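You operate a simulated robot arm through the tools that you are given. There is no shell and no other tool.

You are at the controls of a simulated robot arm. One attempt, no reset.

Task
Scrub the lime stain off the drainer and swill it down with the blue jug.
Fine: orange brush first; all the jug's water runs off into the sink; brush and jug go back. Set down upright: orange brush, blue jug. What is to be rubbed or washed off counts as gone when no trace of it is left.
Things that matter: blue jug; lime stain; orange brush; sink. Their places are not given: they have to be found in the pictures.

It is judged by the outcome, as a careful person would: the job done as asked, and still so three seconds after it is handed in. It fails if anything else is knocked over, pushed out of place, dropped, spilled or broken.

Robot
A 7-joint arm with a two-finger parallel gripper, fixed in place. Base frame: the origin is at the foot of the arm, x ahead of it, y to its left, z up; the work surface is at about z = 903. Readings come in mm, rad, newtons and seconds.
Its first joint turns from -2.897 to 2.897 rad. Payload 4.4 kg.
The TCP is the grasp point between the finger pads, 23 mm short of the fingertips. In the tool frame z runs along the fingers and y along their closing line. Largest opening 94 mm; finger width 38, thickness 10; the body of the gripper, 54 by 96 mm, starts 39 mm behind the TCP.
Orientation is told as [roll, pitch, yaw] about the base's x, y, z axes, in that order, counted from this pose: with the fingers straight down and closing along the base's y, the tool's x points along the base's -x, its y along +y and its z along -z.

Tools
- The arm moves only by the tool step_arm. Its argument "plan" is a list that holds one entry, the list of rows, each a list of 7 numbers: the shift along the tool's x, y, z in cm, then the turn, a rotation vector about the tool's x, y, z in rad, then the opening, from 0 (shut) to 1 (fully open). In form: [[[x, y, z, wx, wy, wz, jaw], ...]]. A call has 1 to 20 rows; each row shifts and turns the commanded pose from where the row before left it, along the tool's axes as they then stand. Rows are played at 5 a second. More than 50 mm and 0.15 rad between two rows, or a gripper value outside its range, and nothing of the call is played. Where a pose cannot be reached the arm comes as near as it can. A force on the tool above 40 N (or 10 N above the force at the start of the call, whichever is more), or a blocked arm, ends the call early, and 0.2 s more pass. The fingers move at their own pace (about 72 mm/s each) and stop on an object; they squeeze with about 41 N. The grip force told is the motor's: it shows also when the fingers shut on nothing. Time passes only in rows, and 0.2 s behind the last, so rows that do not move let the fingers close. It gives the time, the measured TCP pose, the force on the tool (base axes), the opening and the grip force at its end, in the units of the frame above (readings bear some noise), with the torque about the TCP (base axes, N m) and any sound that the robot's microphone picked up.
- Cameras (640 x 400 px; columns grow to the right, rows downward): "scene" is fixed at [220.4, -651, 1726.5]; the picture's right is [0.57, -0.82, 0.00], its down [-0.50, -0.35, -0.79] and it looks along [0.65, 0.45, -0.61] (base axes); focal length 331 px, centre (320, 200). "wrist" rides on the gripper at [86, 16, -75] in the tool frame; the picture's right is [-0.18, 0.98, 0.00], its down [-0.58, -0.11, -0.81] and it looks along [-0.79, -0.15, 0.59] (tool axes); focal length 243 px, centre (320, 200).
- snapshot(camera): a new picture of that camera. It takes no simulated time.
- point_at(camera, pixels): for up to 12 pixels [column, row] of the newest picture of that camera ("zoom" is the newest enlarged one), the place [x, y, z] in the base frame of the surface seen there, good to about 2 mm. It takes no simulated time.
- close_up(camera, box): a new picture of the part [left, top, right, bottom] of that camera's present view, enlarged. It takes no simulated time.
- close_job(): hands the job in; it is judged then, once.

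Unless the task says otherwise, let go and move clear before handing in.

The tools are called after "Request:" by a JSON object that holds its "api" and its "payload". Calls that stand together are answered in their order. step_arm: Moves the arm, as the interface text tells. Its arguments: {"type":"object","properties":{"plan":{"type":"array","items":{"type":"array","items":{"type":"array","items":{"type":"number"}}}}},"required":["plan"]} The other tools are called the same way: snapshot (camera) takes a picture; point_at (camera, pixels) gives the place of the surface under pixels of a picture; close_up (camera, box) takes an enlarged picture of a part of a camera's view; close_job () hands the job in.

At the start:

```text
time: 0.0
tool_pos: [805.0, 359.4, 1225.5]
ee_rot: [0.001, -0.001, 0.001]
contact_force: [1.0, -0.6, 0.3]
wrist_torque: [0.01, -0.04, 0.01]
grip_width: 94.0
finger_force: 0.1
```

scene: 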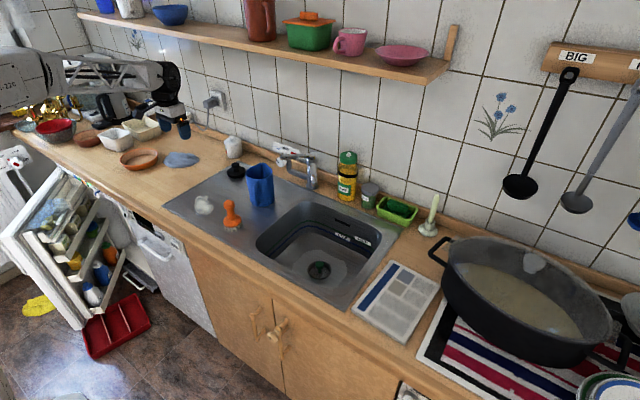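
wrist: 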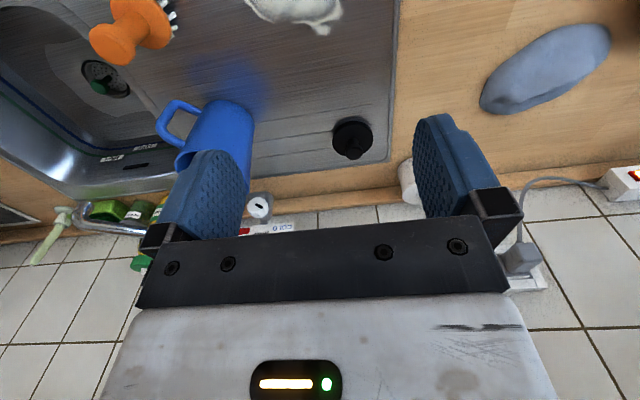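

The scene shows the orange brush near (231,215), the blue jug near (260,185), a whitish stain near (203,205), and the sink near (320,250). I'll zoom in on them.

Request:
{"api": "close_up", "payload": {"camera": "scene", "box": [160, 130, 320, 230]}}

Request:
{"api": "close_up", "payload": {"camera": "wrist", "box": [0, 0, 400, 250]}}

Request:
{"api": "point_at", "payload": {"camera": "scene", "pixels": [[203, 205], [231, 202], [232, 224], [260, 185], [260, 168], [320, 268], [236, 170], [180, 205], [250, 230], [330, 230], [300, 270], [270, 240]]}}

```text
4.00 times, centred on (240, 180) of scene
```

zoom: 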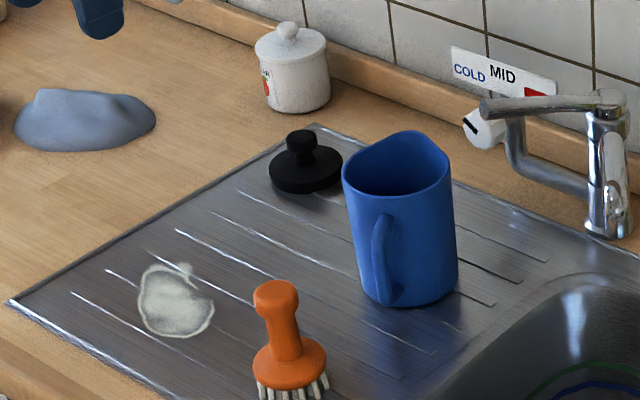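

```text
1.60 times, centred on (200, 125) of wrist
```

zoom: 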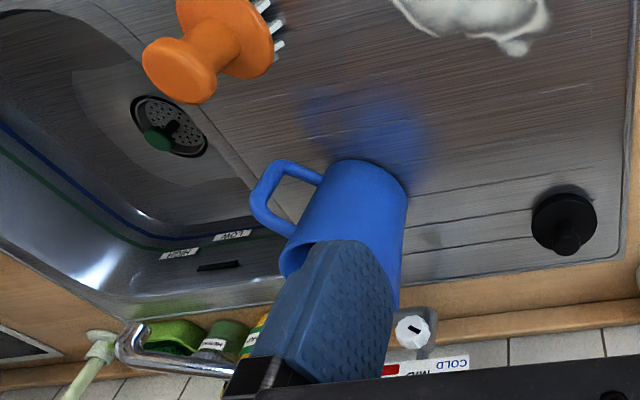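

```text
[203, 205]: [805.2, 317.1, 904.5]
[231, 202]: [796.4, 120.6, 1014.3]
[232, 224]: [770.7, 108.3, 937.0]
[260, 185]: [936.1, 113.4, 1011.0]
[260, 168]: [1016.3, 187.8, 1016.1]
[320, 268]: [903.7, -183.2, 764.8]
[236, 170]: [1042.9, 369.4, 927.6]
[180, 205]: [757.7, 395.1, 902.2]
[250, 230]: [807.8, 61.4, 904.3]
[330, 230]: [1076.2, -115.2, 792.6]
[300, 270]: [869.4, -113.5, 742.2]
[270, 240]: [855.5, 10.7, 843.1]
```

The stain is at about (805, 317, 904), the brush near (785, 112), the jug near (950, 140). Let me measure each more carefully in enlarged pictures.

Request:
{"api": "close_up", "payload": {"camera": "scene", "box": [208, 150, 288, 240]}}

```text
4.44 times, centred on (248, 195) of scene
```

zoom: 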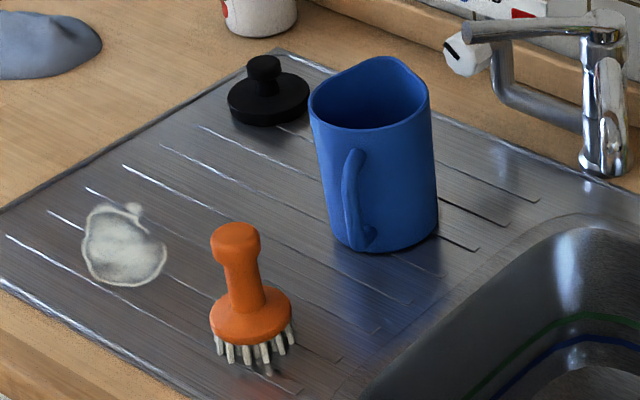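

Request:
{"api": "point_at", "payload": {"camera": "zoom", "pixels": [[235, 230], [212, 245], [259, 242], [240, 285], [228, 285], [264, 285], [210, 315], [292, 312], [250, 338], [220, 352], [290, 340], [268, 368]]}}

Request:
{"api": "point_at", "payload": {"camera": "zoom", "pixels": [[310, 108], [428, 98], [375, 60], [360, 130], [400, 120], [345, 240], [380, 250], [437, 225], [352, 155], [355, 200], [368, 236], [410, 180]]}}

Request:
{"api": "point_at", "payload": {"camera": "zoom", "pixels": [[80, 245], [165, 250], [120, 286], [133, 204], [100, 205], [125, 245], [20, 210], [8, 280], [190, 395], [270, 60], [340, 380], [600, 195]]}}

```text
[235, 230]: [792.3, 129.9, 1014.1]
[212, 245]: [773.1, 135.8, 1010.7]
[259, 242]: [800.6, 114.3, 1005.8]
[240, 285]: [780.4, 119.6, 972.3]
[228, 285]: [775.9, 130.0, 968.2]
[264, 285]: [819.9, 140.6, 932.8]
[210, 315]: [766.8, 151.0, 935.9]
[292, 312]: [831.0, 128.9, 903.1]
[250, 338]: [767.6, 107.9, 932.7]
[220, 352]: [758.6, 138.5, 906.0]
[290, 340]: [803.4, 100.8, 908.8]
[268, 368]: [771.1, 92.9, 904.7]
```

```text
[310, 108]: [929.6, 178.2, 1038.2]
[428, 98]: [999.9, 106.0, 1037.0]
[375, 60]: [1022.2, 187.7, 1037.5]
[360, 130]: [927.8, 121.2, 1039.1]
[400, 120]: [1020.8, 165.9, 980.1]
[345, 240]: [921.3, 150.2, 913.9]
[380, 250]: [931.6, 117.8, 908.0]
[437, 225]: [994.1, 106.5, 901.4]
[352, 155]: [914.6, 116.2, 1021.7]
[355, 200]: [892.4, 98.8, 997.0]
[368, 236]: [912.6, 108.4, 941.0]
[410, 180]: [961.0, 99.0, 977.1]
```

```text
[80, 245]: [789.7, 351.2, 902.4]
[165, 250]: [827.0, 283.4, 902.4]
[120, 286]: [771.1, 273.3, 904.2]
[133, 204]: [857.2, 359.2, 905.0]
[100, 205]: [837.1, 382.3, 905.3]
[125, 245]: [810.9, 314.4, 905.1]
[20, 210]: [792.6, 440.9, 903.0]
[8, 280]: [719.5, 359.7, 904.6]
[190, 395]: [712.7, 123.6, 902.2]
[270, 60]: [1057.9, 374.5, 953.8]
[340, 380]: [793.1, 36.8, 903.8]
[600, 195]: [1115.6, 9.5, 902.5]
```

Request:
{"api": "close_up", "payload": {"camera": "wrist", "box": [80, 0, 280, 160]}}

Request:
{"api": "point_at", "payload": {"camera": "scene", "pixels": [[163, 206], [239, 162], [314, 185], [395, 232], [340, 300], [260, 245], [275, 148], [282, 160], [310, 180], [440, 75], [250, 50], [150, 30]]}}

Request:
{"api": "point_at", "payload": {"camera": "wrist", "pixels": [[165, 125], [185, 105], [160, 150], [200, 112], [230, 105], [240, 130], [190, 165], [105, 50], [115, 40], [140, 10], [210, 150], [352, 138]]}}

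```text
2.50 times, centred on (180, 80) of wrist
```

zoom: 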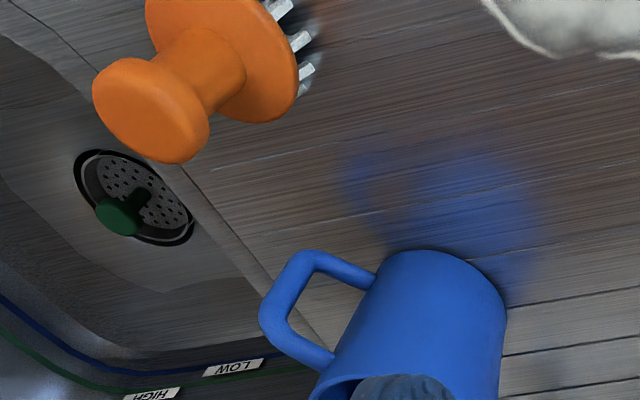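

```text
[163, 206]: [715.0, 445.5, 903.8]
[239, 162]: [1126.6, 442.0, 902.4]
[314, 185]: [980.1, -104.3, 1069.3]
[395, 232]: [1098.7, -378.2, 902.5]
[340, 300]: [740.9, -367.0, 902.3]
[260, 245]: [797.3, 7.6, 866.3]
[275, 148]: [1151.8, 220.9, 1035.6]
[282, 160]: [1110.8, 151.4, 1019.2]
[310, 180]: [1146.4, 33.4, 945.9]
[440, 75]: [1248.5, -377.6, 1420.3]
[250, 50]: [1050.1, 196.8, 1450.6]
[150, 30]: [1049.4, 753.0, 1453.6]
```

```text
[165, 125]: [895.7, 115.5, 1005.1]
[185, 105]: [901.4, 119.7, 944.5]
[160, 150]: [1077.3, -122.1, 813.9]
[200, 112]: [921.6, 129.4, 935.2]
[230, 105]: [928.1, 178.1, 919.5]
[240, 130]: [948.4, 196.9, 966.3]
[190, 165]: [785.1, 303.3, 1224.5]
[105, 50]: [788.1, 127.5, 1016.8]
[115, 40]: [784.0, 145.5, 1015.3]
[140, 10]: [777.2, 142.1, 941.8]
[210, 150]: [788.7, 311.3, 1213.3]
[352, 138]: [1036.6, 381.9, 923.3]
```

Brush axis is near (787,127) with its knob top at z≈1018; the jug axis fits (972,149), r≈50, its handle pointing at azimuth ≈208° with the spout opposite. I'll move above the brush and look again.

Request:
{"api": "step_arm", "payload": {"plan": [[[0.3, -3.87, 1.6, 0, 0, 0, 1], [0.3, -3.87, 1.6, 0, 0, 0, 1], [0.3, -3.87, 1.6, 0, 0, 0, 1], [0.3, -3.87, 1.6, 0, 0, 0, 1], [0.3, -3.87, 1.6, 0, 0, 0, 1], [0.3, -3.87, 1.6, 0, 0, 0, 1], [0, 0, 0, 0, 0, 0, 1]]]}}

Request:
{"api": "snapshot", "payload": {"camera": "wrist"}}

Request:
{"api": "snapshot", "payload": {"camera": "scene"}}

```text
time: 1.6
tool_pos: [788.1, 127.6, 1128.2]
ee_rot: [0.001, -0.001, -0.001]
contact_force: [-0.2, -1.0, 0.0]
wrist_torque: [0.04, 0.0, 0.03]
grip_width: 94.0
finger_force: 0.1
```

```text
taken
```

wrist: 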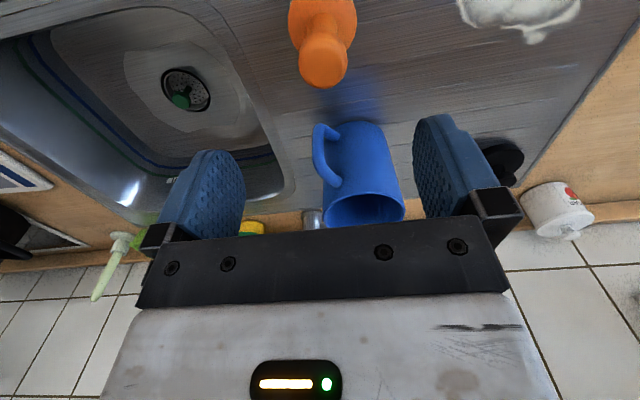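

```text
taken
```

scene: 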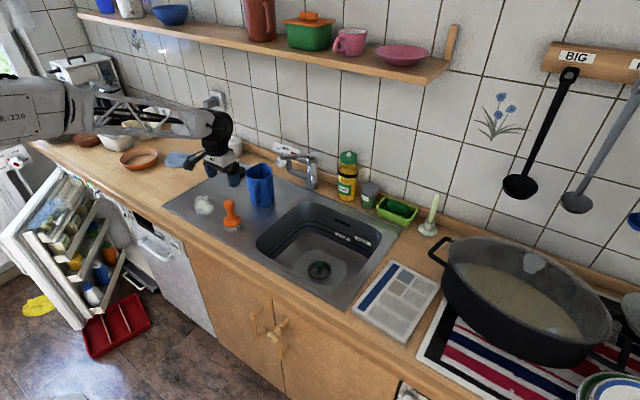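

The wrist picture now shows the brush knob at about (322,55) and the jug at (360,165) clearly. I'll measure both.

Request:
{"api": "point_at", "payload": {"camera": "wrist", "pixels": [[300, 62], [345, 62], [323, 75], [322, 35], [307, 30], [338, 30], [290, 15], [355, 15], [322, 10], [322, 55]]}}

Request:
{"api": "point_at", "payload": {"camera": "wrist", "pixels": [[316, 130], [318, 155], [330, 180], [335, 125], [355, 125], [380, 130], [328, 205], [402, 208], [365, 197], [365, 215], [370, 160], [345, 195]]}}

Request:
{"api": "close_up", "payload": {"camera": "wrist", "box": [270, 90, 430, 230]}}

```text
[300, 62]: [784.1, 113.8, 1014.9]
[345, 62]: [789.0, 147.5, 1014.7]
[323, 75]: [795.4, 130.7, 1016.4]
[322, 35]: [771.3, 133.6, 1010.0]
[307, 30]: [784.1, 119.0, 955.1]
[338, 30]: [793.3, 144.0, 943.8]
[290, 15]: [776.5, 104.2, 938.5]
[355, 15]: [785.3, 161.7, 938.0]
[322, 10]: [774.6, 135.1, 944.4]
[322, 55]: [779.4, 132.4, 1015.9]
```

```text
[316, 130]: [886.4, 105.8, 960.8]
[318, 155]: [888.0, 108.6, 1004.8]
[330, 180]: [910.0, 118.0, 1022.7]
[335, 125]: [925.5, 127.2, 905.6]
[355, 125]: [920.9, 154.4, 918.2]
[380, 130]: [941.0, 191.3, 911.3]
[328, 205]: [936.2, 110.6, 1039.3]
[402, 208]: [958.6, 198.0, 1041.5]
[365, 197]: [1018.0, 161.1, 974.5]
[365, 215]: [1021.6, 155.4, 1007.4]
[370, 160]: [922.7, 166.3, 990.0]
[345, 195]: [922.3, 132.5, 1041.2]
```

```text
2.86 times, centred on (350, 160) of wrist
```

zoom: 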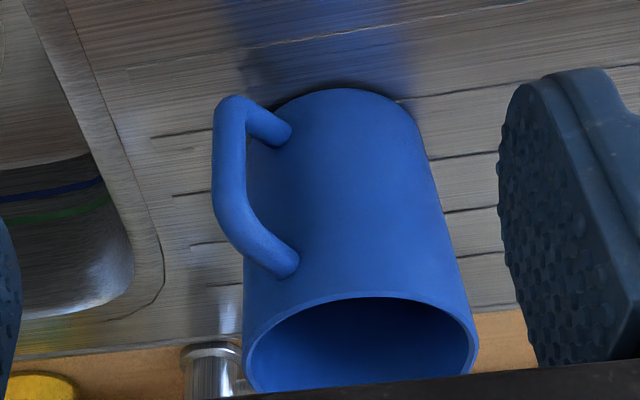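

The knob edges at (300,62) and (345,62) put the brush axis at about (786,131), knob top z≈1017. I'll lower onto it with the fingers open and then close.

Request:
{"api": "step_arm", "payload": {"plan": [[[0.1, 0.35, 3.5, 0, 0, 0, 1], [0, 0, 3.5, 0, 0, 0, 1], [0, 0, 3.0, 0, 0, 0, 1], [0, 0, 2.0, 0, 0, 0, 1], [0, 0, 1.8, 0, 0, 0, 1], [0, 0, 0, 0, 0, 0, 1]]]}}

Request:
{"api": "close_up", "payload": {"camera": "scene", "box": [190, 160, 290, 240]}}

```text
time: 3.0
tool_pos: [785.6, 129.8, 990.9]
ee_rot: [0.002, -0.002, -0.001]
contact_force: [-0.7, 0.3, -0.8]
wrist_torque: [-0.03, -0.02, -0.02]
grip_width: 93.9
finger_force: 0.1
```

```text
5.00 times, centred on (240, 200) of scene
```

zoom: 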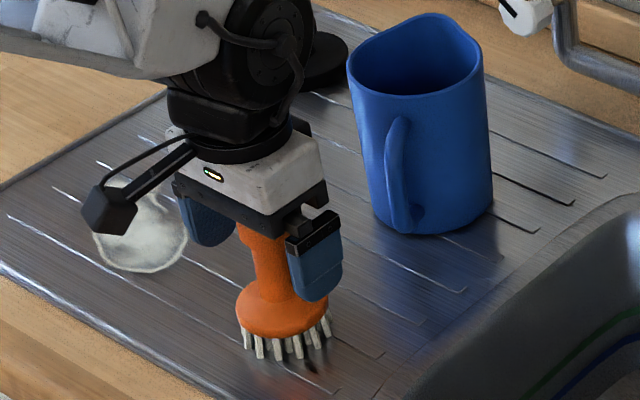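

The fingers straddle the brush handle with no contact. Closing.

Request:
{"api": "step_arm", "payload": {"plan": [[[0, 0, 0, 0, 0, 0, 0.6], [0, 0, 0, 0, 0, 0, 0.3], [0, 0, 0, 0, 0, 0, 0.15], [0, 0, 0, 0, 0, 0, 0.1], [0, 0, 0, 0, 0, 0, 0.1], [0, 0, 0, 0, 0, 0, 0.1]]]}}

```text
time: 4.4
tool_pos: [785.1, 129.0, 991.9]
ee_rot: [0.002, -0.002, 0.0]
contact_force: [0.0, 0.4, -0.3]
wrist_torque: [-0.05, 0.01, -0.01]
grip_width: 37.0
finger_force: 41.0
```

Grip is 37 mm wide with 41 N. Lifting the brush and carrying it over the stain centre near (812,322).

Request:
{"api": "step_arm", "payload": {"plan": [[[0, 0, -2, 0, 0, 0, 0.1], [0, 0, -3, 0, 0, 0, 0.1], [-0.5, 3, 0, 0, 0, 0, 0.1], [-0.5, 4, 0, 0, 0, 0, 0.1], [-0.5, 4, 0, 0, 0, 0, 0.1], [-0.5, 4, 0, 0, 0, 0, 0.1], [-0.5, 3.5, 0, 0, 0, 0, 0.1], [-0.2, 0.8, 0, 0, 0, 0, 0.1], [0, 0, 0, 0, 0, 0, 0.1]]]}}

Request:
{"api": "close_up", "payload": {"camera": "scene", "box": [160, 150, 260, 230]}}

Request:
{"api": "snapshot", "payload": {"camera": "wrist"}}

```text
time: 6.4
tool_pos: [813.3, 323.5, 1042.5]
ee_rot: [0.001, -0.003, 0.0]
contact_force: [-0.5, -0.1, -1.2]
wrist_torque: [0.04, 0.0, 0.01]
grip_width: 36.6
finger_force: 41.4
```

```text
5.00 times, centred on (210, 190) of scene
```

zoom: 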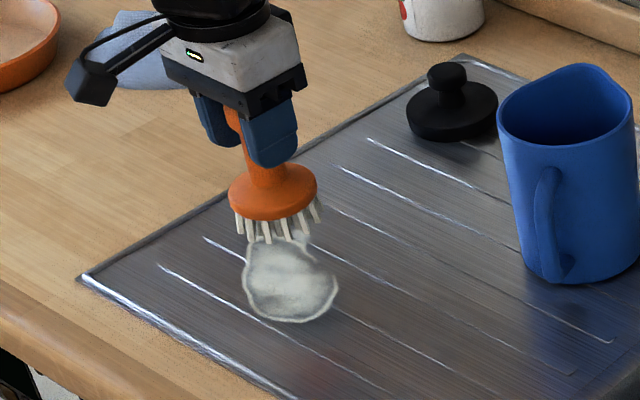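

```text
taken
```

wrist: 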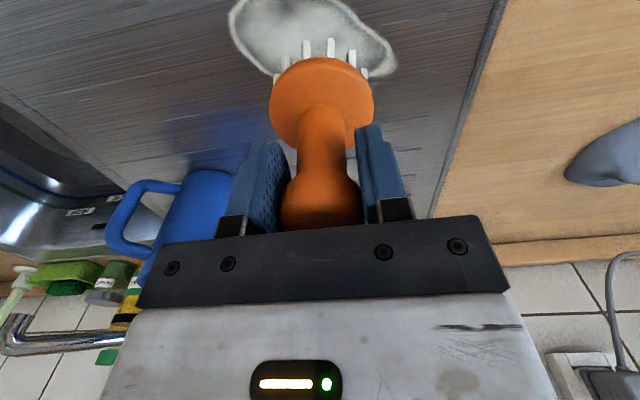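

The brush hangs above the stain; the wrist view shows most of the stain's outline (230–395, 0–78). I'll measure the outline before lowering.

Request:
{"api": "point_at", "payload": {"camera": "wrist", "pixels": [[230, 15], [245, 50], [270, 70], [240, 3], [345, 5], [375, 35], [395, 60], [385, 75], [365, 78], [300, 20]]}}

Request:
{"api": "point_at", "payload": {"camera": "zoom", "pixels": [[243, 285], [262, 315], [300, 323], [333, 300], [338, 280], [315, 260], [285, 285], [243, 260], [80, 278]]}}

```text
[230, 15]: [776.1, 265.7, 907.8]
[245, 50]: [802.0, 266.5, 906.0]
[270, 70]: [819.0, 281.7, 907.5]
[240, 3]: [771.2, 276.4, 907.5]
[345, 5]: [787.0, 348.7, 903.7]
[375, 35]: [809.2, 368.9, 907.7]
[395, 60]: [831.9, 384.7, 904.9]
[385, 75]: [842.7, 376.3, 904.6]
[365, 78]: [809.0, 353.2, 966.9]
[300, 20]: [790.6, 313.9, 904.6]
```

```text
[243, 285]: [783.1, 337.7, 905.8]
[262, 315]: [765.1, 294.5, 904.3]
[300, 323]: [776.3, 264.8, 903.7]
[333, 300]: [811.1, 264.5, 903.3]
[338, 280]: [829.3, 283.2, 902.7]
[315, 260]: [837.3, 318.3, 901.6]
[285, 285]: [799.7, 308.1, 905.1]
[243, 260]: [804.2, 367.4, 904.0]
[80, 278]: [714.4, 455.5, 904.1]
```

Stain spans about x 763–860, y 262–387. Lowering to touch gently and reading the force.

Request:
{"api": "step_arm", "payload": {"plan": [[[0, 0, 2.5, 0, 0, 0, 0.1], [0, 0, 2.0, 0, 0, 0, 0.1], [0, 0, 0.4, 0, 0, 0, 0.1], [0, 0, 0.2, 0, 0, 0, 0.1], [0, 0, 0.1, 0, 0, 0, 0.1], [0, 0, 0, 0, 0, 0, 0.1]]]}}

```text
time: 7.8
tool_pos: [813.2, 322.5, 991.4]
ee_rot: [0.001, -0.005, 0.0]
contact_force: [-4.6, -2.4, 30.6]
wrist_torque: [-0.35, 0.45, -0.01]
grip_width: 36.9
finger_force: 40.6
```

The bristles press with about 30 N, a bit hard. I'll ease up ~0.8 mm and make a first short stroke.

Request:
{"api": "step_arm", "payload": {"plan": [[[0, 0, -0.08, 0, 0, 0, 0.1], [0, 0, 0, 0, 0, 0, 0.1], [0.5, 0, 0, 0, 0, 0, 0.1], [0.5, 0, 0, 0, 0, 0, 0.1], [0, 0, 0, 0, 0, 0, 0.1]]]}}

Request:
{"api": "close_up", "payload": {"camera": "scene", "box": [160, 150, 260, 230]}}

```text
time: 9.0
tool_pos: [803.7, 322.0, 990.8]
ee_rot: [0.002, -0.003, 0.0]
contact_force: [9.8, 1.8, 35.1]
wrist_torque: [0.27, -0.29, -0.02]
grip_width: 37.0
finger_force: 40.7
```

```text
5.00 times, centred on (210, 190) of scene
```

zoom: 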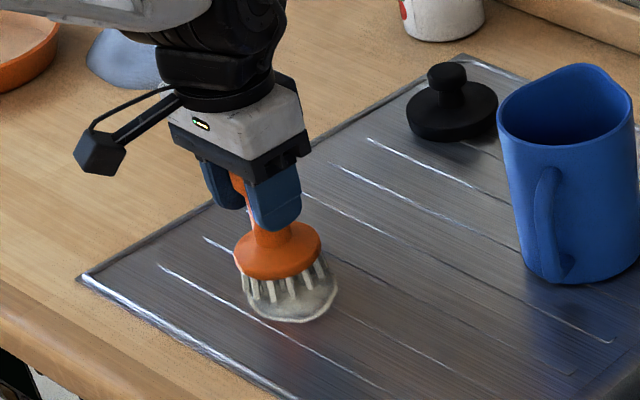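

Force is still ~35 N, so I'll raise another 1.5 mm and check.

Request:
{"api": "step_arm", "payload": {"plan": [[[0, 0, -0.15, 0, 0, 0, 0.1], [0, 0, 0, 0, 0, 0, 0.1]]]}}

```text
time: 9.6
tool_pos: [803.1, 323.2, 991.2]
ee_rot: [0.0, -0.001, 0.001]
contact_force: [5.2, 1.2, 17.8]
wrist_torque: [-0.01, -0.02, -0.02]
grip_width: 36.7
finger_force: 40.9
```

18 N now, good scrubbing pressure. Starting a raster over the stain.

Request:
{"api": "step_arm", "payload": {"plan": [[[0.93, -1.9, 0, 0, 0, 0, 0.1], [0.93, -1.9, 0, 0, 0, 0, 0.1], [0.93, -1.9, 0, 0, 0, 0, 0.1], [0, 2, 0, 0, 0, 0, 0.1], [0, 2, 0, 0, 0, 0, 0.1], [0, 2, 0, 0, 0, 0, 0.1], [0, 2, 0, 0, 0, 0, 0.1], [-1, 2, 0, 0, 0, 0, 0.1], [-1, 1.5, 0, 0, 0, 0, 0.1], [0, -2, 0, 0, 0, 0, 0.1], [0, -2, 0, 0, 0, 0, 0.1], [0, -2, 0, 0, 0, 0, 0.1], [0, -2, 0, 0, 0, 0, 0.1], [0, -2, 0, 0, 0, 0, 0.1], [0, -2, 0, 0, 0, 0, 0.1], [-2, 0, 0, 0, 0, 0, 0.1], [0, 2, 0, 0, 0, 0, 0.1], [0, 2, 0, 0, 0, 0, 0.1], [0, 2, 0, 0, 0, 0, 0.1], [0, 2, 0, 0, 0, 0, 0.1]]]}}

Request:
{"api": "close_up", "payload": {"camera": "scene", "box": [160, 150, 260, 230]}}

```text
time: 13.8
tool_pos: [815.2, 340.7, 991.7]
ee_rot: [0.004, -0.004, 0.001]
contact_force: [0.3, 0.3, -0.9]
wrist_torque: [0.02, 0.0, -0.01]
grip_width: 36.7
finger_force: 40.9
```

```text
5.00 times, centred on (210, 190) of scene
```

zoom: 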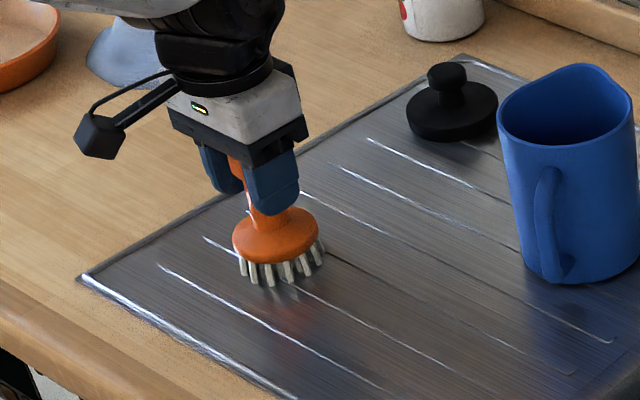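

Much of the stain is gone, but the force dropped to zero here, so I'll go down slightly and check contact.

Request:
{"api": "step_arm", "payload": {"plan": [[[0, 0, 0.1, 0, 0, 0, 0.1], [0, 0, 0.05, 0, 0, 0, 0.1], [0, 0, 0, 0, 0, 0, 0.1]]]}}

```text
time: 14.6
tool_pos: [816.4, 340.5, 989.7]
ee_rot: [0.003, -0.004, 0.0]
contact_force: [1.5, 0.7, 3.0]
wrist_torque: [0.0, 0.05, 0.0]
grip_width: 36.7
finger_force: 40.9
```

Request:
{"api": "step_arm", "payload": {"plan": [[[0, 0, 0.1, 0, 0, 0, 0.1], [0, 2, 0, 0, 0, 0, 0.1], [0, 2, 0, 0, 0, 0, 0.1], [-2, 0, 0, 0, 0, 0, 0.1], [0, -2, 0, 0, 0, 0, 0.1], [0, -2, 0, 0, 0, 0, 0.1], [0, -2, 0, 0, 0, 0, 0.1], [0, -2, 0, 0, 0, 0, 0.1], [0, -2, 0, 0, 0, 0, 0.1], [-2, 0, 0, 0, 0, 0, 0.1], [0, 2, 0, 0, 0, 0, 0.1], [0, 2, 0, 0, 0, 0, 0.1], [0, 2, 0, 0, 0, 0, 0.1], [0, 2, 0, 0, 0, 0, 0.1], [0, 2, 0, 0, 0, 0, 0.1], [1.5, 0, 0, 0, 0, 0, 0.1], [1.5, -2, 0, 0, 0, 0, 0.1], [0, -2, 0, 0, 0, 0, 0.1], [0, 0, 0, 0, 0, 0, 0.1]]]}}

Request:
{"api": "close_up", "payload": {"camera": "scene", "box": [160, 150, 260, 230]}}

```text
time: 18.6
tool_pos: [826.3, 341.2, 989.6]
ee_rot: [0.003, -0.002, 0.001]
contact_force: [-0.1, -0.7, -0.7]
wrist_torque: [-0.03, -0.03, -0.03]
grip_width: 36.9
finger_force: 41.2
```

```text
5.00 times, centred on (210, 190) of scene
```

zoom: 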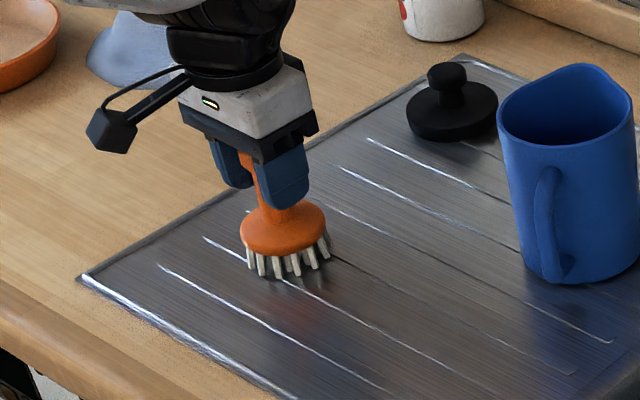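

The stain looks nearly gone but contact was lost again; lifting the brush to inspect what is left.

Request:
{"api": "step_arm", "payload": {"plan": [[[0, 0, -2, 0, 0, 0, 0.1], [0.0, -3, -3, 0, 0, 0, 0.1], [0, -4, -2, 0, 0, 0, 0.1], [0, -4, 0, 0, 0, 0, 0.1], [0, -3, 0, 0, 0, 0, 0.1], [0, 0, 0, 0, 0, 0, 0.1]]]}}

Request:
{"api": "close_up", "payload": {"camera": "scene", "box": [170, 160, 260, 230]}}

Request:
{"api": "snapshot", "payload": {"camera": "wrist"}}

```text
time: 20.0
tool_pos: [825.2, 199.6, 1058.4]
ee_rot: [0.001, 0.0, 0.001]
contact_force: [-0.1, 0.2, -1.2]
wrist_torque: [-0.02, 0.01, -0.02]
grip_width: 36.9
finger_force: 40.8
```

```text
5.71 times, centred on (215, 195) of scene
```

zoom: 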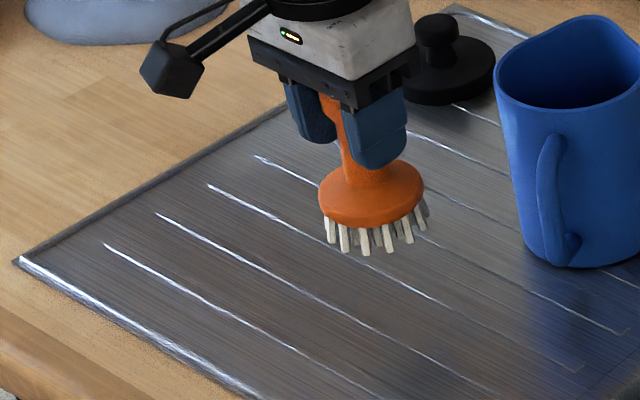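

```text
taken
```

wrist: 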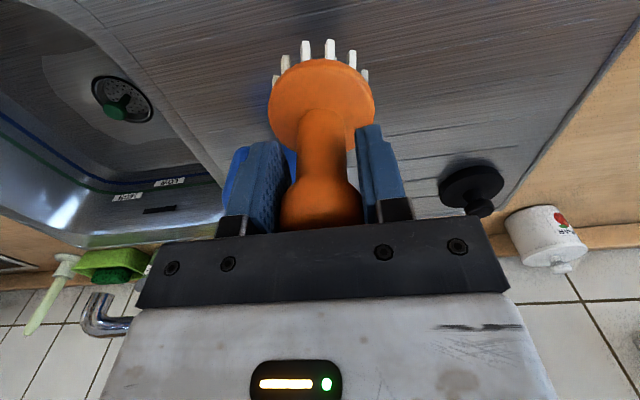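

The scene close-up shows clean metal where the stain was (zoom ≈(190,255)). I'll pull back so the wrist camera can inspect the spot closely.

Request:
{"api": "step_arm", "payload": {"plan": [[[2.7, 3.05, -1, 0, 0, 0, 0.1], [2.7, 3.05, -1, 0, 0, 0, 0.1], [2.7, 3.05, -1, 0, 0, 0, 0.1], [2.7, 3.05, 0, 0, 0, 0, 0.1], [0, 0, 0, 0, 0, 0, 0.1]]]}}

Request:
{"api": "snapshot", "payload": {"camera": "wrist"}}

Request:
{"api": "close_up", "payload": {"camera": "scene", "box": [180, 180, 240, 220]}}

```text
time: 21.2
tool_pos: [716.2, 324.6, 1088.8]
ee_rot: [0.002, -0.001, 0.0]
contact_force: [-0.4, 0.3, -1.1]
wrist_torque: [-0.02, 0.02, 0.02]
grip_width: 36.7
finger_force: 41.1
```

```text
taken
```

wrist: 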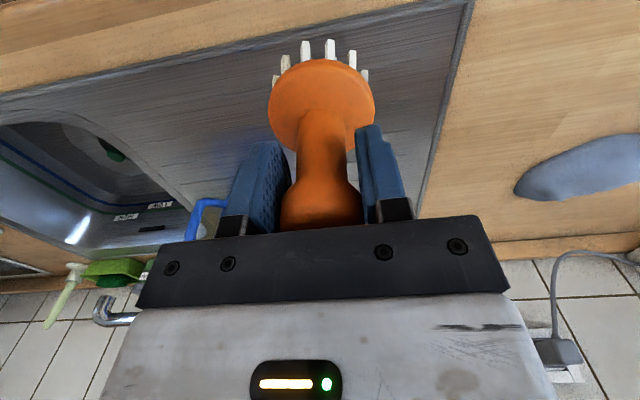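

```text
10.00 times, centred on (210, 200) of scene
```

zoom: 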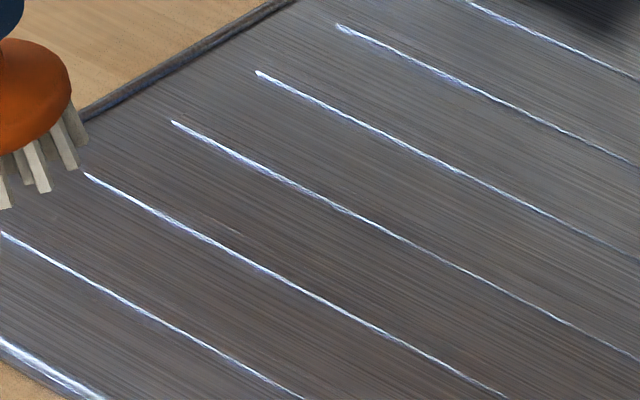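

There's a very faint pale streak at zoom (215,225), i.e. scene (200,202); magnifying it.

Request:
{"api": "close_up", "payload": {"camera": "scene", "box": [188, 193, 218, 213]}}

Request:
{"api": "point_at", "payload": {"camera": "scene", "pixels": [[200, 202], [201, 203], [199, 202]]}}

```text
16.00 times, centred on (203, 203) of scene
```

zoom: 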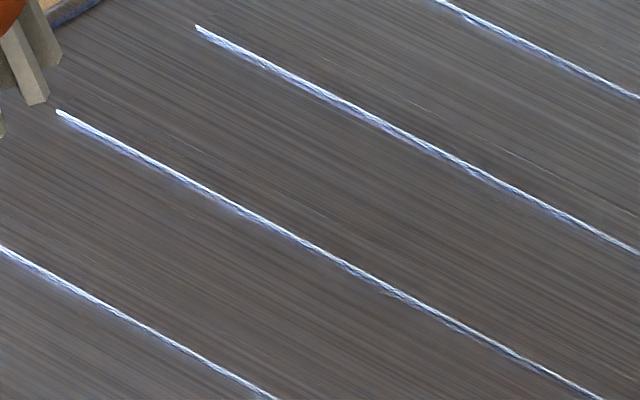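

```text
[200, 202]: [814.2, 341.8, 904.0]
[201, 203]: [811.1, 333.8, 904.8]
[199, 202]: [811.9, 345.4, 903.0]
```

It looks clean, with only brushed-metal texture left. Since contact was lost in part of the first pass, I'll do a second pass with controlled pressure to be sure.

Request:
{"api": "step_arm", "payload": {"plan": [[[-2.0, -1.8, 2, 0, 0, 0, 0.1], [-2.0, -1.8, 2.5, 0, 0, 0, 0.1], [-1.9, -1.8, 2.5, 0, 0, 0, 0.1], [0, 0, 2.3, 0, 0, 0, 0.1], [0, 0, 0.5, 0, 0, 0, 0.1], [0, 0, 0.2, 0, 0, 0, 0.1], [0, 0, 0, 0, 0, 0, 0.1]]]}}

```text
time: 22.8
tool_pos: [777.2, 269.6, 988.8]
ee_rot: [0.002, -0.002, -0.001]
contact_force: [1.4, -0.4, 2.0]
wrist_torque: [-0.07, -0.16, -0.01]
grip_width: 37.2
finger_force: 40.7
```

Request:
{"api": "step_arm", "payload": {"plan": [[[0, 0, 0.12, 0, 0, 0, 0.1], [0, 2, 0, 0, 0, 0, 0.1], [0, 2, 0, 0, 0, 0, 0.1], [0, 2, 0, 0, 0, 0, 0.1], [0, 2, 0, 0, 0, 0, 0.1], [0, 2, 0, 0, 0, 0, 0.1], [-1.8, 0, 0, 0, 0, 0, 0.1], [0, -2, 0, 0, 0, 0, 0.1], [0, -2, 0, 0, 0, 0, 0.1], [0, -2, 0, 0, 0, 0, 0.1], [0, -2, 0, 0, 0, 0, 0.1], [0, -2, 0, 0, 0, 0, 0.1], [0, 0, 0, 0, 0, 0, 0.1]]]}}

```text
time: 25.6
tool_pos: [794.5, 270.1, 989.0]
ee_rot: [0.001, -0.003, -0.001]
contact_force: [-0.3, 6.7, 21.1]
wrist_torque: [0.25, -0.4, 0.14]
grip_width: 36.9
finger_force: 40.5
```

Request:
{"api": "step_arm", "payload": {"plan": [[[-1.8, 0, 0, 0, 0, 0, 0.1], [0, 2, 0, 0, 0, 0, 0.1], [0, 2, 0, 0, 0, 0, 0.1], [0, 2, 0, 0, 0, 0, 0.1], [0, 2, 0, 0, 0, 0, 0.1], [0, 2, 0, 0, 0, 0, 0.1], [0, 1.5, 0, 0, 0, 0, 0.1], [0, 0, 0, 0, 0, 0, 0.1]]]}}

```text
time: 27.4
tool_pos: [814.0, 383.6, 987.8]
ee_rot: [0.001, -0.002, -0.001]
contact_force: [-1.4, -0.4, 0.8]
wrist_torque: [-0.02, -0.01, -0.01]
grip_width: 36.8
finger_force: 41.2
```

Contact faded again at the far end; I'll add 1.2 mm and sweep back over the far part.

Request:
{"api": "step_arm", "payload": {"plan": [[[0, 0, 0.12, 0, 0, 0, 0.1], [-1.8, 0, 0, 0, 0, 0, 0.1], [0, -2, 0, 0, 0, 0, 0.1], [0, -2, 0, 0, 0, 0, 0.1], [0, -2, 0, 0, 0, 0, 0.1], [0, -2, 0, 0, 0, 0, 0.1], [0, -2, 0, 0, 0, 0, 0.1], [0, 0, 0, 0, 0, 0, 0.1]]]}}

```text
time: 29.2
tool_pos: [831.0, 284.7, 988.5]
ee_rot: [0.002, -0.003, 0.001]
contact_force: [-1.4, 5.1, 20.1]
wrist_torque: [0.21, -0.1, 0.03]
grip_width: 36.8
finger_force: 41.2
```

Request:
{"api": "step_arm", "payload": {"plan": [[[-1.8, 0, 0, 0, 0, 0, 0.1], [0, 2, 0, 0, 0, 0, 0.1], [0, 2, 0, 0, 0, 0, 0.1], [0, 0, 0, 0, 0, 0, 0.1]]]}}

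```text
time: 30.2
tool_pos: [850.4, 325.3, 988.5]
ee_rot: [0.003, -0.003, 0.0]
contact_force: [3.0, -9.3, 28.3]
wrist_torque: [-0.45, -0.59, -0.13]
grip_width: 36.8
finger_force: 41.1
```

Request:
{"api": "step_arm", "payload": {"plan": [[[0, 2, 0, 0, 0, 0, 0.1], [0, 2, 0, 0, 0, 0, 0.1], [0, 1.5, 0, 0, 0, 0, 0.1], [1.5, 0, 0, 0, 0, 0, 0.1], [0, -2, 0, 0, 0, 0, 0.1], [0, -2, 0, 0, 0, 0, 0.1], [1.5, 0, 0, 0, 0, 0, 0.1], [0, 2, 0, 0, 0, 0, 0.1], [0, 2, 0, 0, 0, 0, 0.1], [1.5, 0, 0, 0, 0, 0, 0.1], [0, -2, 0, 0, 0, 0, 0.1], [0, -2, 0, 0, 0, 0, 0.1], [0, 0, 0, 0, 0, 0, 0.1]]]}}

```text
time: 33.0
tool_pos: [804.0, 338.7, 986.5]
ee_rot: [0.003, -0.001, 0.0]
contact_force: [-1.8, 5.2, 13.7]
wrist_torque: [0.25, 0.01, 0.03]
grip_width: 36.9
finger_force: 40.7
```

Second pass finished with good contact. Lifting and carrying the brush back above its original place (785,129).

Request:
{"api": "step_arm", "payload": {"plan": [[[0, 0, -2, 0, 0, 0, 0.1], [0, 0, -3, 0, 0, 0, 0.1], [0.3, -3.5, 0, 0, 0, 0, 0.1], [0.3, -3.5, 0, 0, 0, 0, 0.1], [0.3, -3.5, 0, 0, 0, 0, 0.1], [0.3, -3.5, 0, 0, 0, 0, 0.1], [0.3, -3.5, 0, 0, 0, 0, 0.1], [0.37, -3.43, 0, 0, 0, 0, 0.1], [0, 0, 0, 0, 0, 0, 0.1]]]}}

Request:
{"api": "close_up", "payload": {"camera": "scene", "box": [170, 155, 290, 240]}}

```text
time: 35.0
tool_pos: [783.0, 129.4, 1039.6]
ee_rot: [0.002, -0.002, 0.002]
contact_force: [-0.1, 0.6, -0.4]
wrist_torque: [0.0, -0.04, 0.03]
grip_width: 36.9
finger_force: 40.9
```

```text
4.71 times, centred on (230, 198) of scene
```

zoom: 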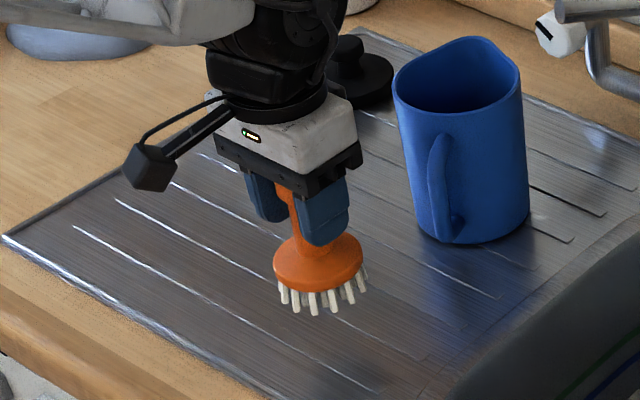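

Stain spot is bare; the brush hangs upright. Lowering onto its original spot.

Request:
{"api": "step_arm", "payload": {"plan": [[[-0.2, 0, 2, 0, 0, 0, 0.1], [0, 0, 2, 0, 0, 0, 0.1], [0, 0, 0.8, 0, 0, 0, 0.1], [0, 0, 0.3, 0, 0, 0, 0.1], [0, 0, 0, 0, 0, 0, 0.1]]]}}

```text
time: 36.2
tool_pos: [786.8, 129.2, 986.7]
ee_rot: [0.002, -0.003, 0.0]
contact_force: [-2.6, -0.4, 17.0]
wrist_torque: [-0.19, 0.23, 0.01]
grip_width: 37.0
finger_force: 41.0
```

Seated with 17 N; easing off 1 mm, then opening.

Request:
{"api": "step_arm", "payload": {"plan": [[[0, 0, -0.12, 0, 0, 0, 0.1], [0, 0, 0, 0, 0, 0, 0.1], [0, 0, 0, 0, 0, 0, 0.5], [0, 0, 0, 0, 0, 0, 0.8], [0, 0, 0, 0, 0, 0, 1], [0, 0, 0, 0, 0, 0, 1]]]}}

Request:
{"api": "close_up", "payload": {"camera": "scene", "box": [170, 155, 290, 240]}}

```text
time: 37.6
tool_pos: [787.5, 128.5, 987.0]
ee_rot: [0.001, -0.002, 0.0]
contact_force: [-0.8, -0.3, -1.4]
wrist_torque: [0.02, 0.05, 0.0]
grip_width: 94.1
finger_force: 0.0
```

```text
4.71 times, centred on (230, 198) of scene
```

zoom: 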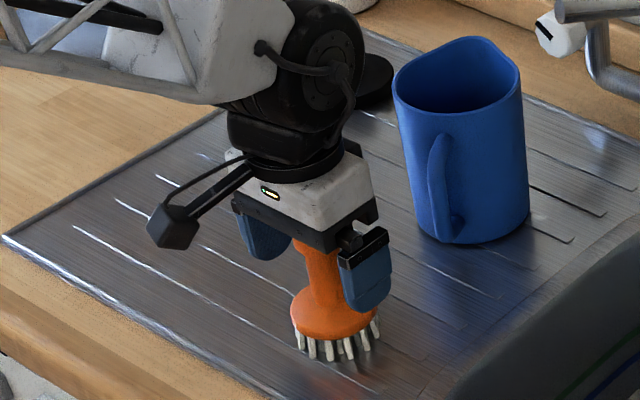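

The brush stands released. Raising clear, then moving back a bit to look at jug and brush.

Request:
{"api": "step_arm", "payload": {"plan": [[[0, 0, -3, 0, 0, 0, 1], [0, 0, -4, 0, 0, 0, 1], [0, 0, -4, 0, 0, 0, 1], [0, 0, -4, 0, 0, 0, 1], [0, 0, 0, 0, 0, 0, 1]]]}}

Request:
{"api": "snapshot", "payload": {"camera": "wrist"}}

Request:
{"api": "snapshot", "payload": {"camera": "scene"}}

Request:
{"api": "close_up", "payload": {"camera": "scene", "box": [170, 155, 290, 240]}}

```text
time: 38.8
tool_pos: [790.6, 129.3, 1136.8]
ee_rot: [0.001, -0.001, -0.001]
contact_force: [-0.3, -0.9, -0.7]
wrist_torque: [0.0, 0.0, -0.02]
grip_width: 94.2
finger_force: 0.1
```

```text
taken
```

wrist: 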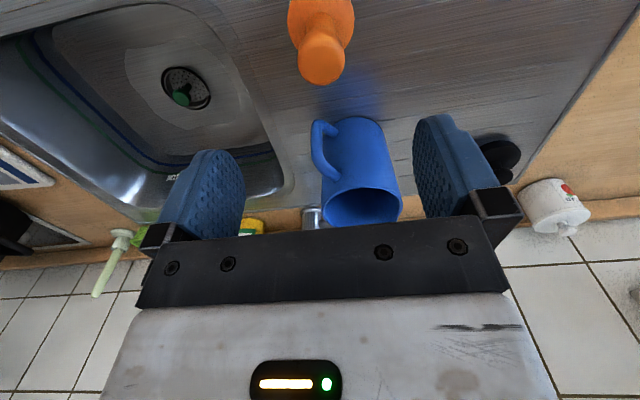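

```text
taken
```

scene: 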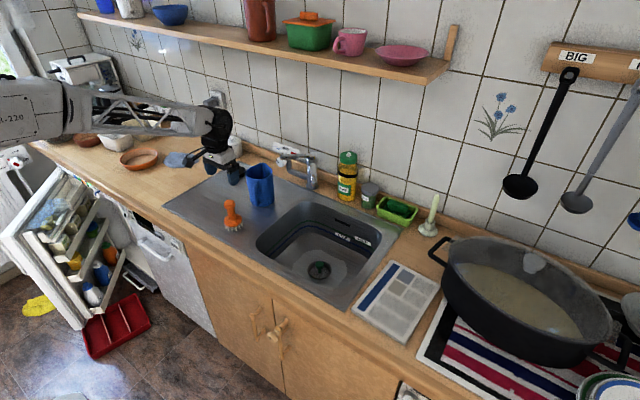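

```text
4.71 times, centred on (230, 198) of scene
```

zoom: 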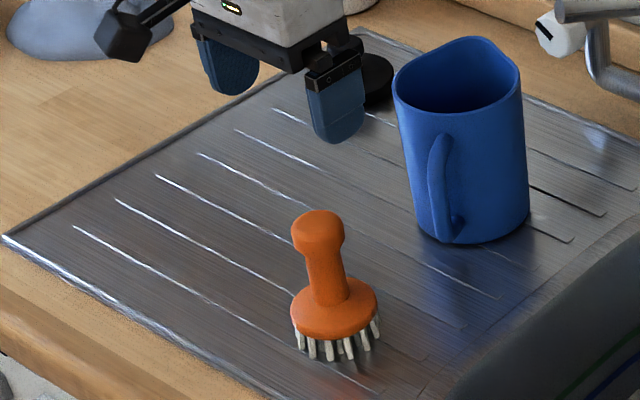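

Brush is back standing at its spot (zoom (335,285)) and the drainer is bare. Before touching the jug, I'll test in free space whether the pouring orientation over the stain (spout toward the sink, hand tipping over) is reachable: first move above the stain while yawing.

Request:
{"api": "step_arm", "payload": {"plan": [[[-0.2, 2, -2, 0, 0, 0, 1], [-0.3, 3, -2, 0, 0, 0, 1], [-0.3, 3, -2, 0, 0, 0, 1], [-0.3, 3, 0, 0, 0, 0, 1], [-0.3, 3, 0, 0, 0, 0, 1], [-0.3, 3, 0, 0, 0, 0, 1], [-0.3, 3, 0, 0, 0, 0, 1], [0, 0, 0, 0, 0, 0.14, 1], [0, 0, 0, 0, 0, 0.14, 1], [0, 0, 0, 0, 0, 0.14, 1], [0, 0, 0, 0, 0, 0.14, 1], [0, 0, 0, 0, 0, 0.14, 1], [0, 0, 0, 0, 0, 0.14, 1], [0, 0, 0, 0, 0, 0.14, 1], [0, 0, 0, 0, 0, 0.14, 1], [0, 0, 0, 0, 0, 0.14, 1], [0, 0, 0, 0, 0, 0.14, 1], [0, 0, 0, 0, 0, 0.14, 1], [0, 0, 0, 0, 0, 0, 1]]]}}

```text
time: 42.8
tool_pos: [806.5, 329.6, 1197.1]
ee_rot: [0.001, 0.003, -1.541]
contact_force: [0.8, -0.4, 0.1]
wrist_torque: [0.01, 0.02, 0.03]
grip_width: 93.9
finger_force: 0.0
```

Yaw −88° is reachable. Now testing the tip-over tilt (wy positive, up to ~1.2 rad).

Request:
{"api": "step_arm", "payload": {"plan": [[[0, 0, 0, 0, 0.14, 0, 1], [0, 0, 0, 0, 0.14, 0, 1], [0, 0, 0, 0, 0.14, 0, 1], [0, 0, 0, 0, 0.14, 0, 1], [0, 0, 0, 0, 0.14, 0, 1], [0, 0, 0, 0, 0.14, 0, 1], [0, 0, 0, 0, 0.14, 0, 1], [0, 0, 0, 0, 0.14, 0, 1], [0, 0, 0, 0, 0.14, 0, 1], [0, 0, 0, 0, 0, 0, 1]]]}}

Request:
{"api": "snapshot", "payload": {"camera": "scene"}}

```text
time: 45.0
tool_pos: [807.1, 328.6, 1197.1]
ee_rot: [0.009, 1.262, -1.532]
contact_force: [-0.4, 1.1, -1.1]
wrist_torque: [0.01, 0.01, 0.01]
grip_width: 94.3
finger_force: 0.1
```

```text
taken
```

scene: 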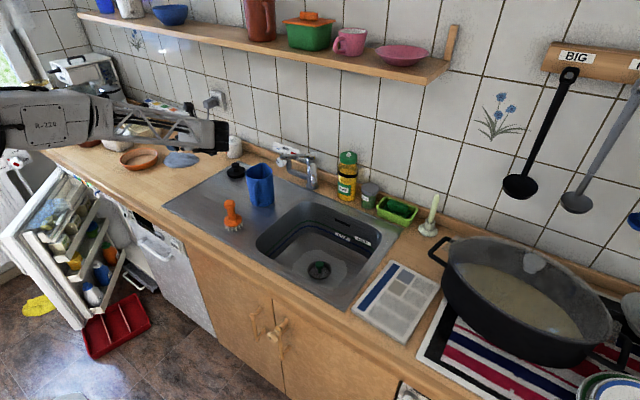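

The tip-over tilt of 72° is reached exactly. Now testing the opposite tilt (the one for holding the jug upright) at the same place.

Request:
{"api": "step_arm", "payload": {"plan": [[[0, 0, 0, 0, -0.145, 0, 1], [0, 0, 0, 0, -0.145, 0, 1], [0, 0, 0, 0, -0.145, 0, 1], [0, 0, 0, 0, -0.145, 0, 1], [0, 0, 0, 0, -0.145, 0, 1], [0, 0, 0, 0, -0.145, 0, 1], [0, 0, 0, 0, -0.145, 0, 1], [0, 0, 0, 0, -0.145, 0, 1], [0, 0, 0, 0, -0.145, 0, 1], [0, 0, 0, 0, -0.145, 0, 1], [0, 0, 0, 0, -0.145, 0, 1], [0, 0, 0, 0, -0.145, 0, 1], [0, 0, 0, 0, -0.145, 0, 1], [0, 0, 0, 0, -0.145, 0, 1], [0, 0, 0, 0, 0, 0, 1]]]}}

```text
time: 48.2
tool_pos: [805.2, 329.4, 1197.5]
ee_rot: [0.003, -0.771, -1.543]
contact_force: [-0.6, -0.4, -0.1]
wrist_torque: [0.01, 0.01, 0.01]
grip_width: 94.0
finger_force: 0.1
```

Tilts from −0.77 to +1.26 rad are all reachable. Now I'll undo the tilt and yaw to +0.50 rad (facing the handle plane).

Request:
{"api": "step_arm", "payload": {"plan": [[[0, 0, 0, 0, 0.1285, 0, 1], [0, 0, 0, 0, 0.1285, 0, 1], [0, 0, 0, 0, 0.1285, 0, 1], [0, 0, 0, 0, 0.1285, 0, 1], [0, 0, 0, 0, 0.1285, 0, 1], [0, 0, 0, 0, 0.1285, 0, 1], [0, 0, 0, 0, 0, -0.146, 1], [0, 0, 0, 0, 0, -0.146, 1], [0, 0, 0, 0, 0, -0.146, 1], [0, 0, 0, 0, 0, -0.146, 1], [0, 0, 0, 0, 0, -0.146, 1], [0, 0, 0, 0, 0, -0.146, 1], [0, 0, 0, 0, 0, -0.146, 1], [0, 0, 0, 0, 0, -0.146, 1], [0, 0, 0, 0, 0, -0.146, 1], [0, 0, 0, 0, 0, -0.146, 1], [0, 0, 0, 0, 0, -0.146, 1], [0, 0, 0, 0, 0, -0.146, 1], [0, 0, 0, 0, 0, -0.146, 1], [0, 0, 0, 0, 0, -0.146, 1]]]}}

```text
time: 52.4
tool_pos: [807.5, 329.4, 1198.8]
ee_rot: [-0.001, -0.001, 0.506]
contact_force: [0.1, 0.4, -0.4]
wrist_torque: [0.01, -0.03, 0.03]
grip_width: 94.1
finger_force: 0.1
```

Request:
{"api": "step_arm", "payload": {"plan": [[[1.984, -3.376, 0.3, 0, 0, 0, 1], [1.984, -3.376, 0.3, 0, 0, 0, 1], [1.984, -3.376, 0.3, 0, 0, 0, 1], [1.984, -3.376, 0.3, 0, 0, 0, 1], [1.984, -3.376, 0.3, 0, 0, 0, 1], [1.984, -3.376, 0.3, 0, 0, 0, 1], [1.984, -3.376, 0.3, 0, 0, 0, 1], [0, 0, 0, 0, -0.14, 0, 1], [0, 0, 0, 0, -0.14, 0, 1], [0, 0, 0, 0, -0.14, 0, 1], [0, 0, 0, 0, -0.14, 0, 1], [0, 0, 0, 0, -0.14, 0, 1], [0, 0, 0, 0, 0, 0, 1]]]}}

Request:
{"api": "snapshot", "payload": {"camera": "wrist"}}

Request:
{"api": "snapshot", "payload": {"camera": "scene"}}

```text
time: 55.2
tool_pos: [800.7, 54.8, 1176.7]
ee_rot: [0.0, -0.702, 0.504]
contact_force: [-0.3, -1.1, 1.3]
wrist_torque: [0.0, -0.03, -0.01]
grip_width: 94.0
finger_force: 0.0
```

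```text
taken
```

wrist: 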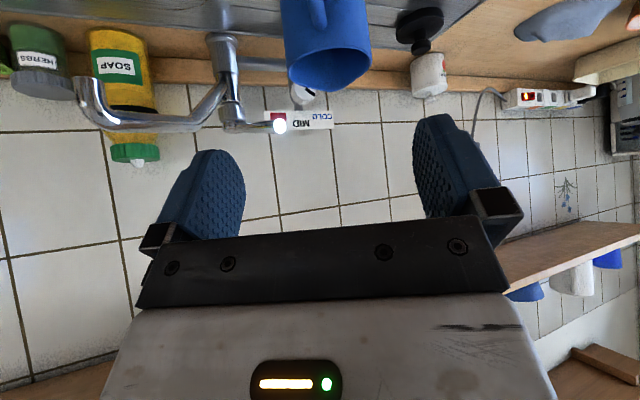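

```text
taken
```

scene: 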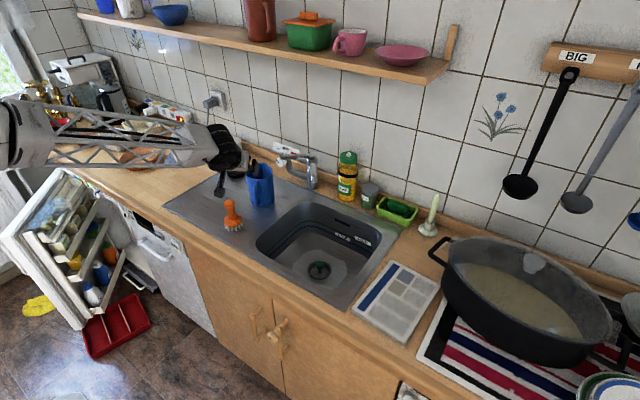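

The jug is at the top of the wrist view (325,45) with the handle edge-on near (317,15). Measuring the handle.

Request:
{"api": "close_up", "payload": {"camera": "wrist", "box": [270, 0, 390, 100]}}

Request:
{"api": "point_at", "payload": {"camera": "wrist", "pixels": [[313, 5], [318, 5], [323, 5], [313, 15], [318, 15], [323, 15], [318, 25], [288, 60], [370, 60], [330, 50], [325, 75], [330, 90]]}}

Request:
{"api": "close_up", "payload": {"camera": "scene", "box": [235, 155, 285, 215]}}

```text
4.00 times, centred on (330, 50) of wrist
```

zoom: 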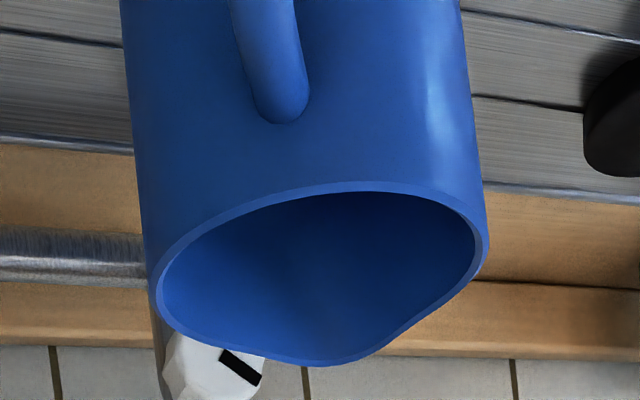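

```text
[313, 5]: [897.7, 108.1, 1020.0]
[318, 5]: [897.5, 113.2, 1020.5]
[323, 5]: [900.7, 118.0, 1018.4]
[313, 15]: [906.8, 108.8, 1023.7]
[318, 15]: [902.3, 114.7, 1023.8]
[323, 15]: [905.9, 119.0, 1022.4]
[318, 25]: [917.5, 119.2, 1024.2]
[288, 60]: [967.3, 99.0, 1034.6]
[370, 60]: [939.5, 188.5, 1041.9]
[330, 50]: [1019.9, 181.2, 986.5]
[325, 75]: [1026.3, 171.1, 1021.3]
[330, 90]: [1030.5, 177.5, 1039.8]
```

```text
6.67 times, centred on (260, 185) of scene
```

zoom: 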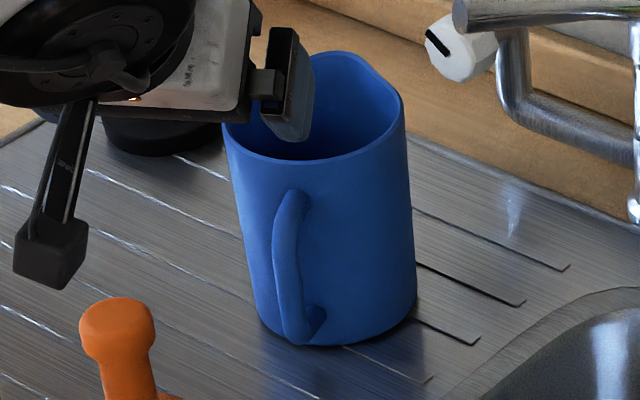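

Handle top arm runs at azimuth ≈206.5° from the jug axis (972,149), spout tip at (1030,177), so the bar centre is about (891.5,109). I'll trim the yaw by −0.04 and go to a pre-grasp 80 mm short of the handle bar.

Request:
{"api": "step_arm", "payload": {"plan": [[[0, 0, 0, 0.0267, 0, 0.0317, 1], [1.07, 0.2, 3.365, 0, 0, 0, 1], [1.07, 0.2, 3.365, 0, 0, 0, 1], [1.07, 0.2, 3.365, 0, 0, 0, 1], [1.07, 0.2, 3.365, 0, 0, 0, 1], [0, 0, 0, 0, 0, 0, 1]]]}}

Request:
{"api": "snapshot", "payload": {"camera": "wrist"}}

Request:
{"api": "close_up", "payload": {"camera": "scene", "box": [200, 140, 300, 230]}}

```text
time: 56.6
tool_pos: [844.3, 87.4, 1045.6]
ee_rot: [0.001, -0.704, 0.464]
contact_force: [0.3, 0.5, 0.0]
wrist_torque: [-0.04, 0.01, 0.0]
grip_width: 93.9
finger_force: 0.0
```

```text
taken
```

wrist: 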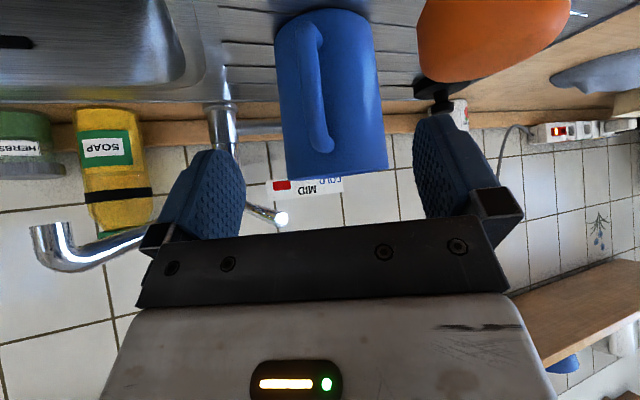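

```text
4.44 times, centred on (250, 185) of scene
```

zoom: 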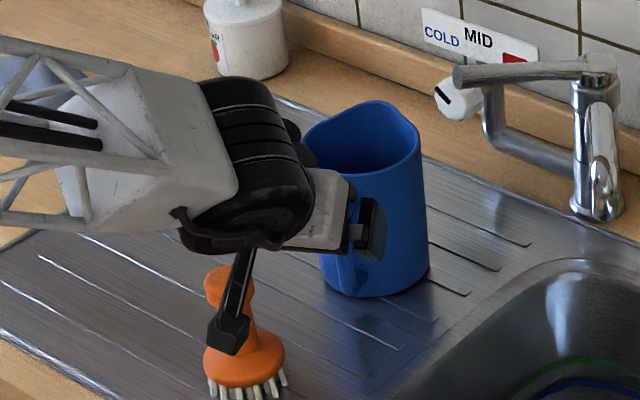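

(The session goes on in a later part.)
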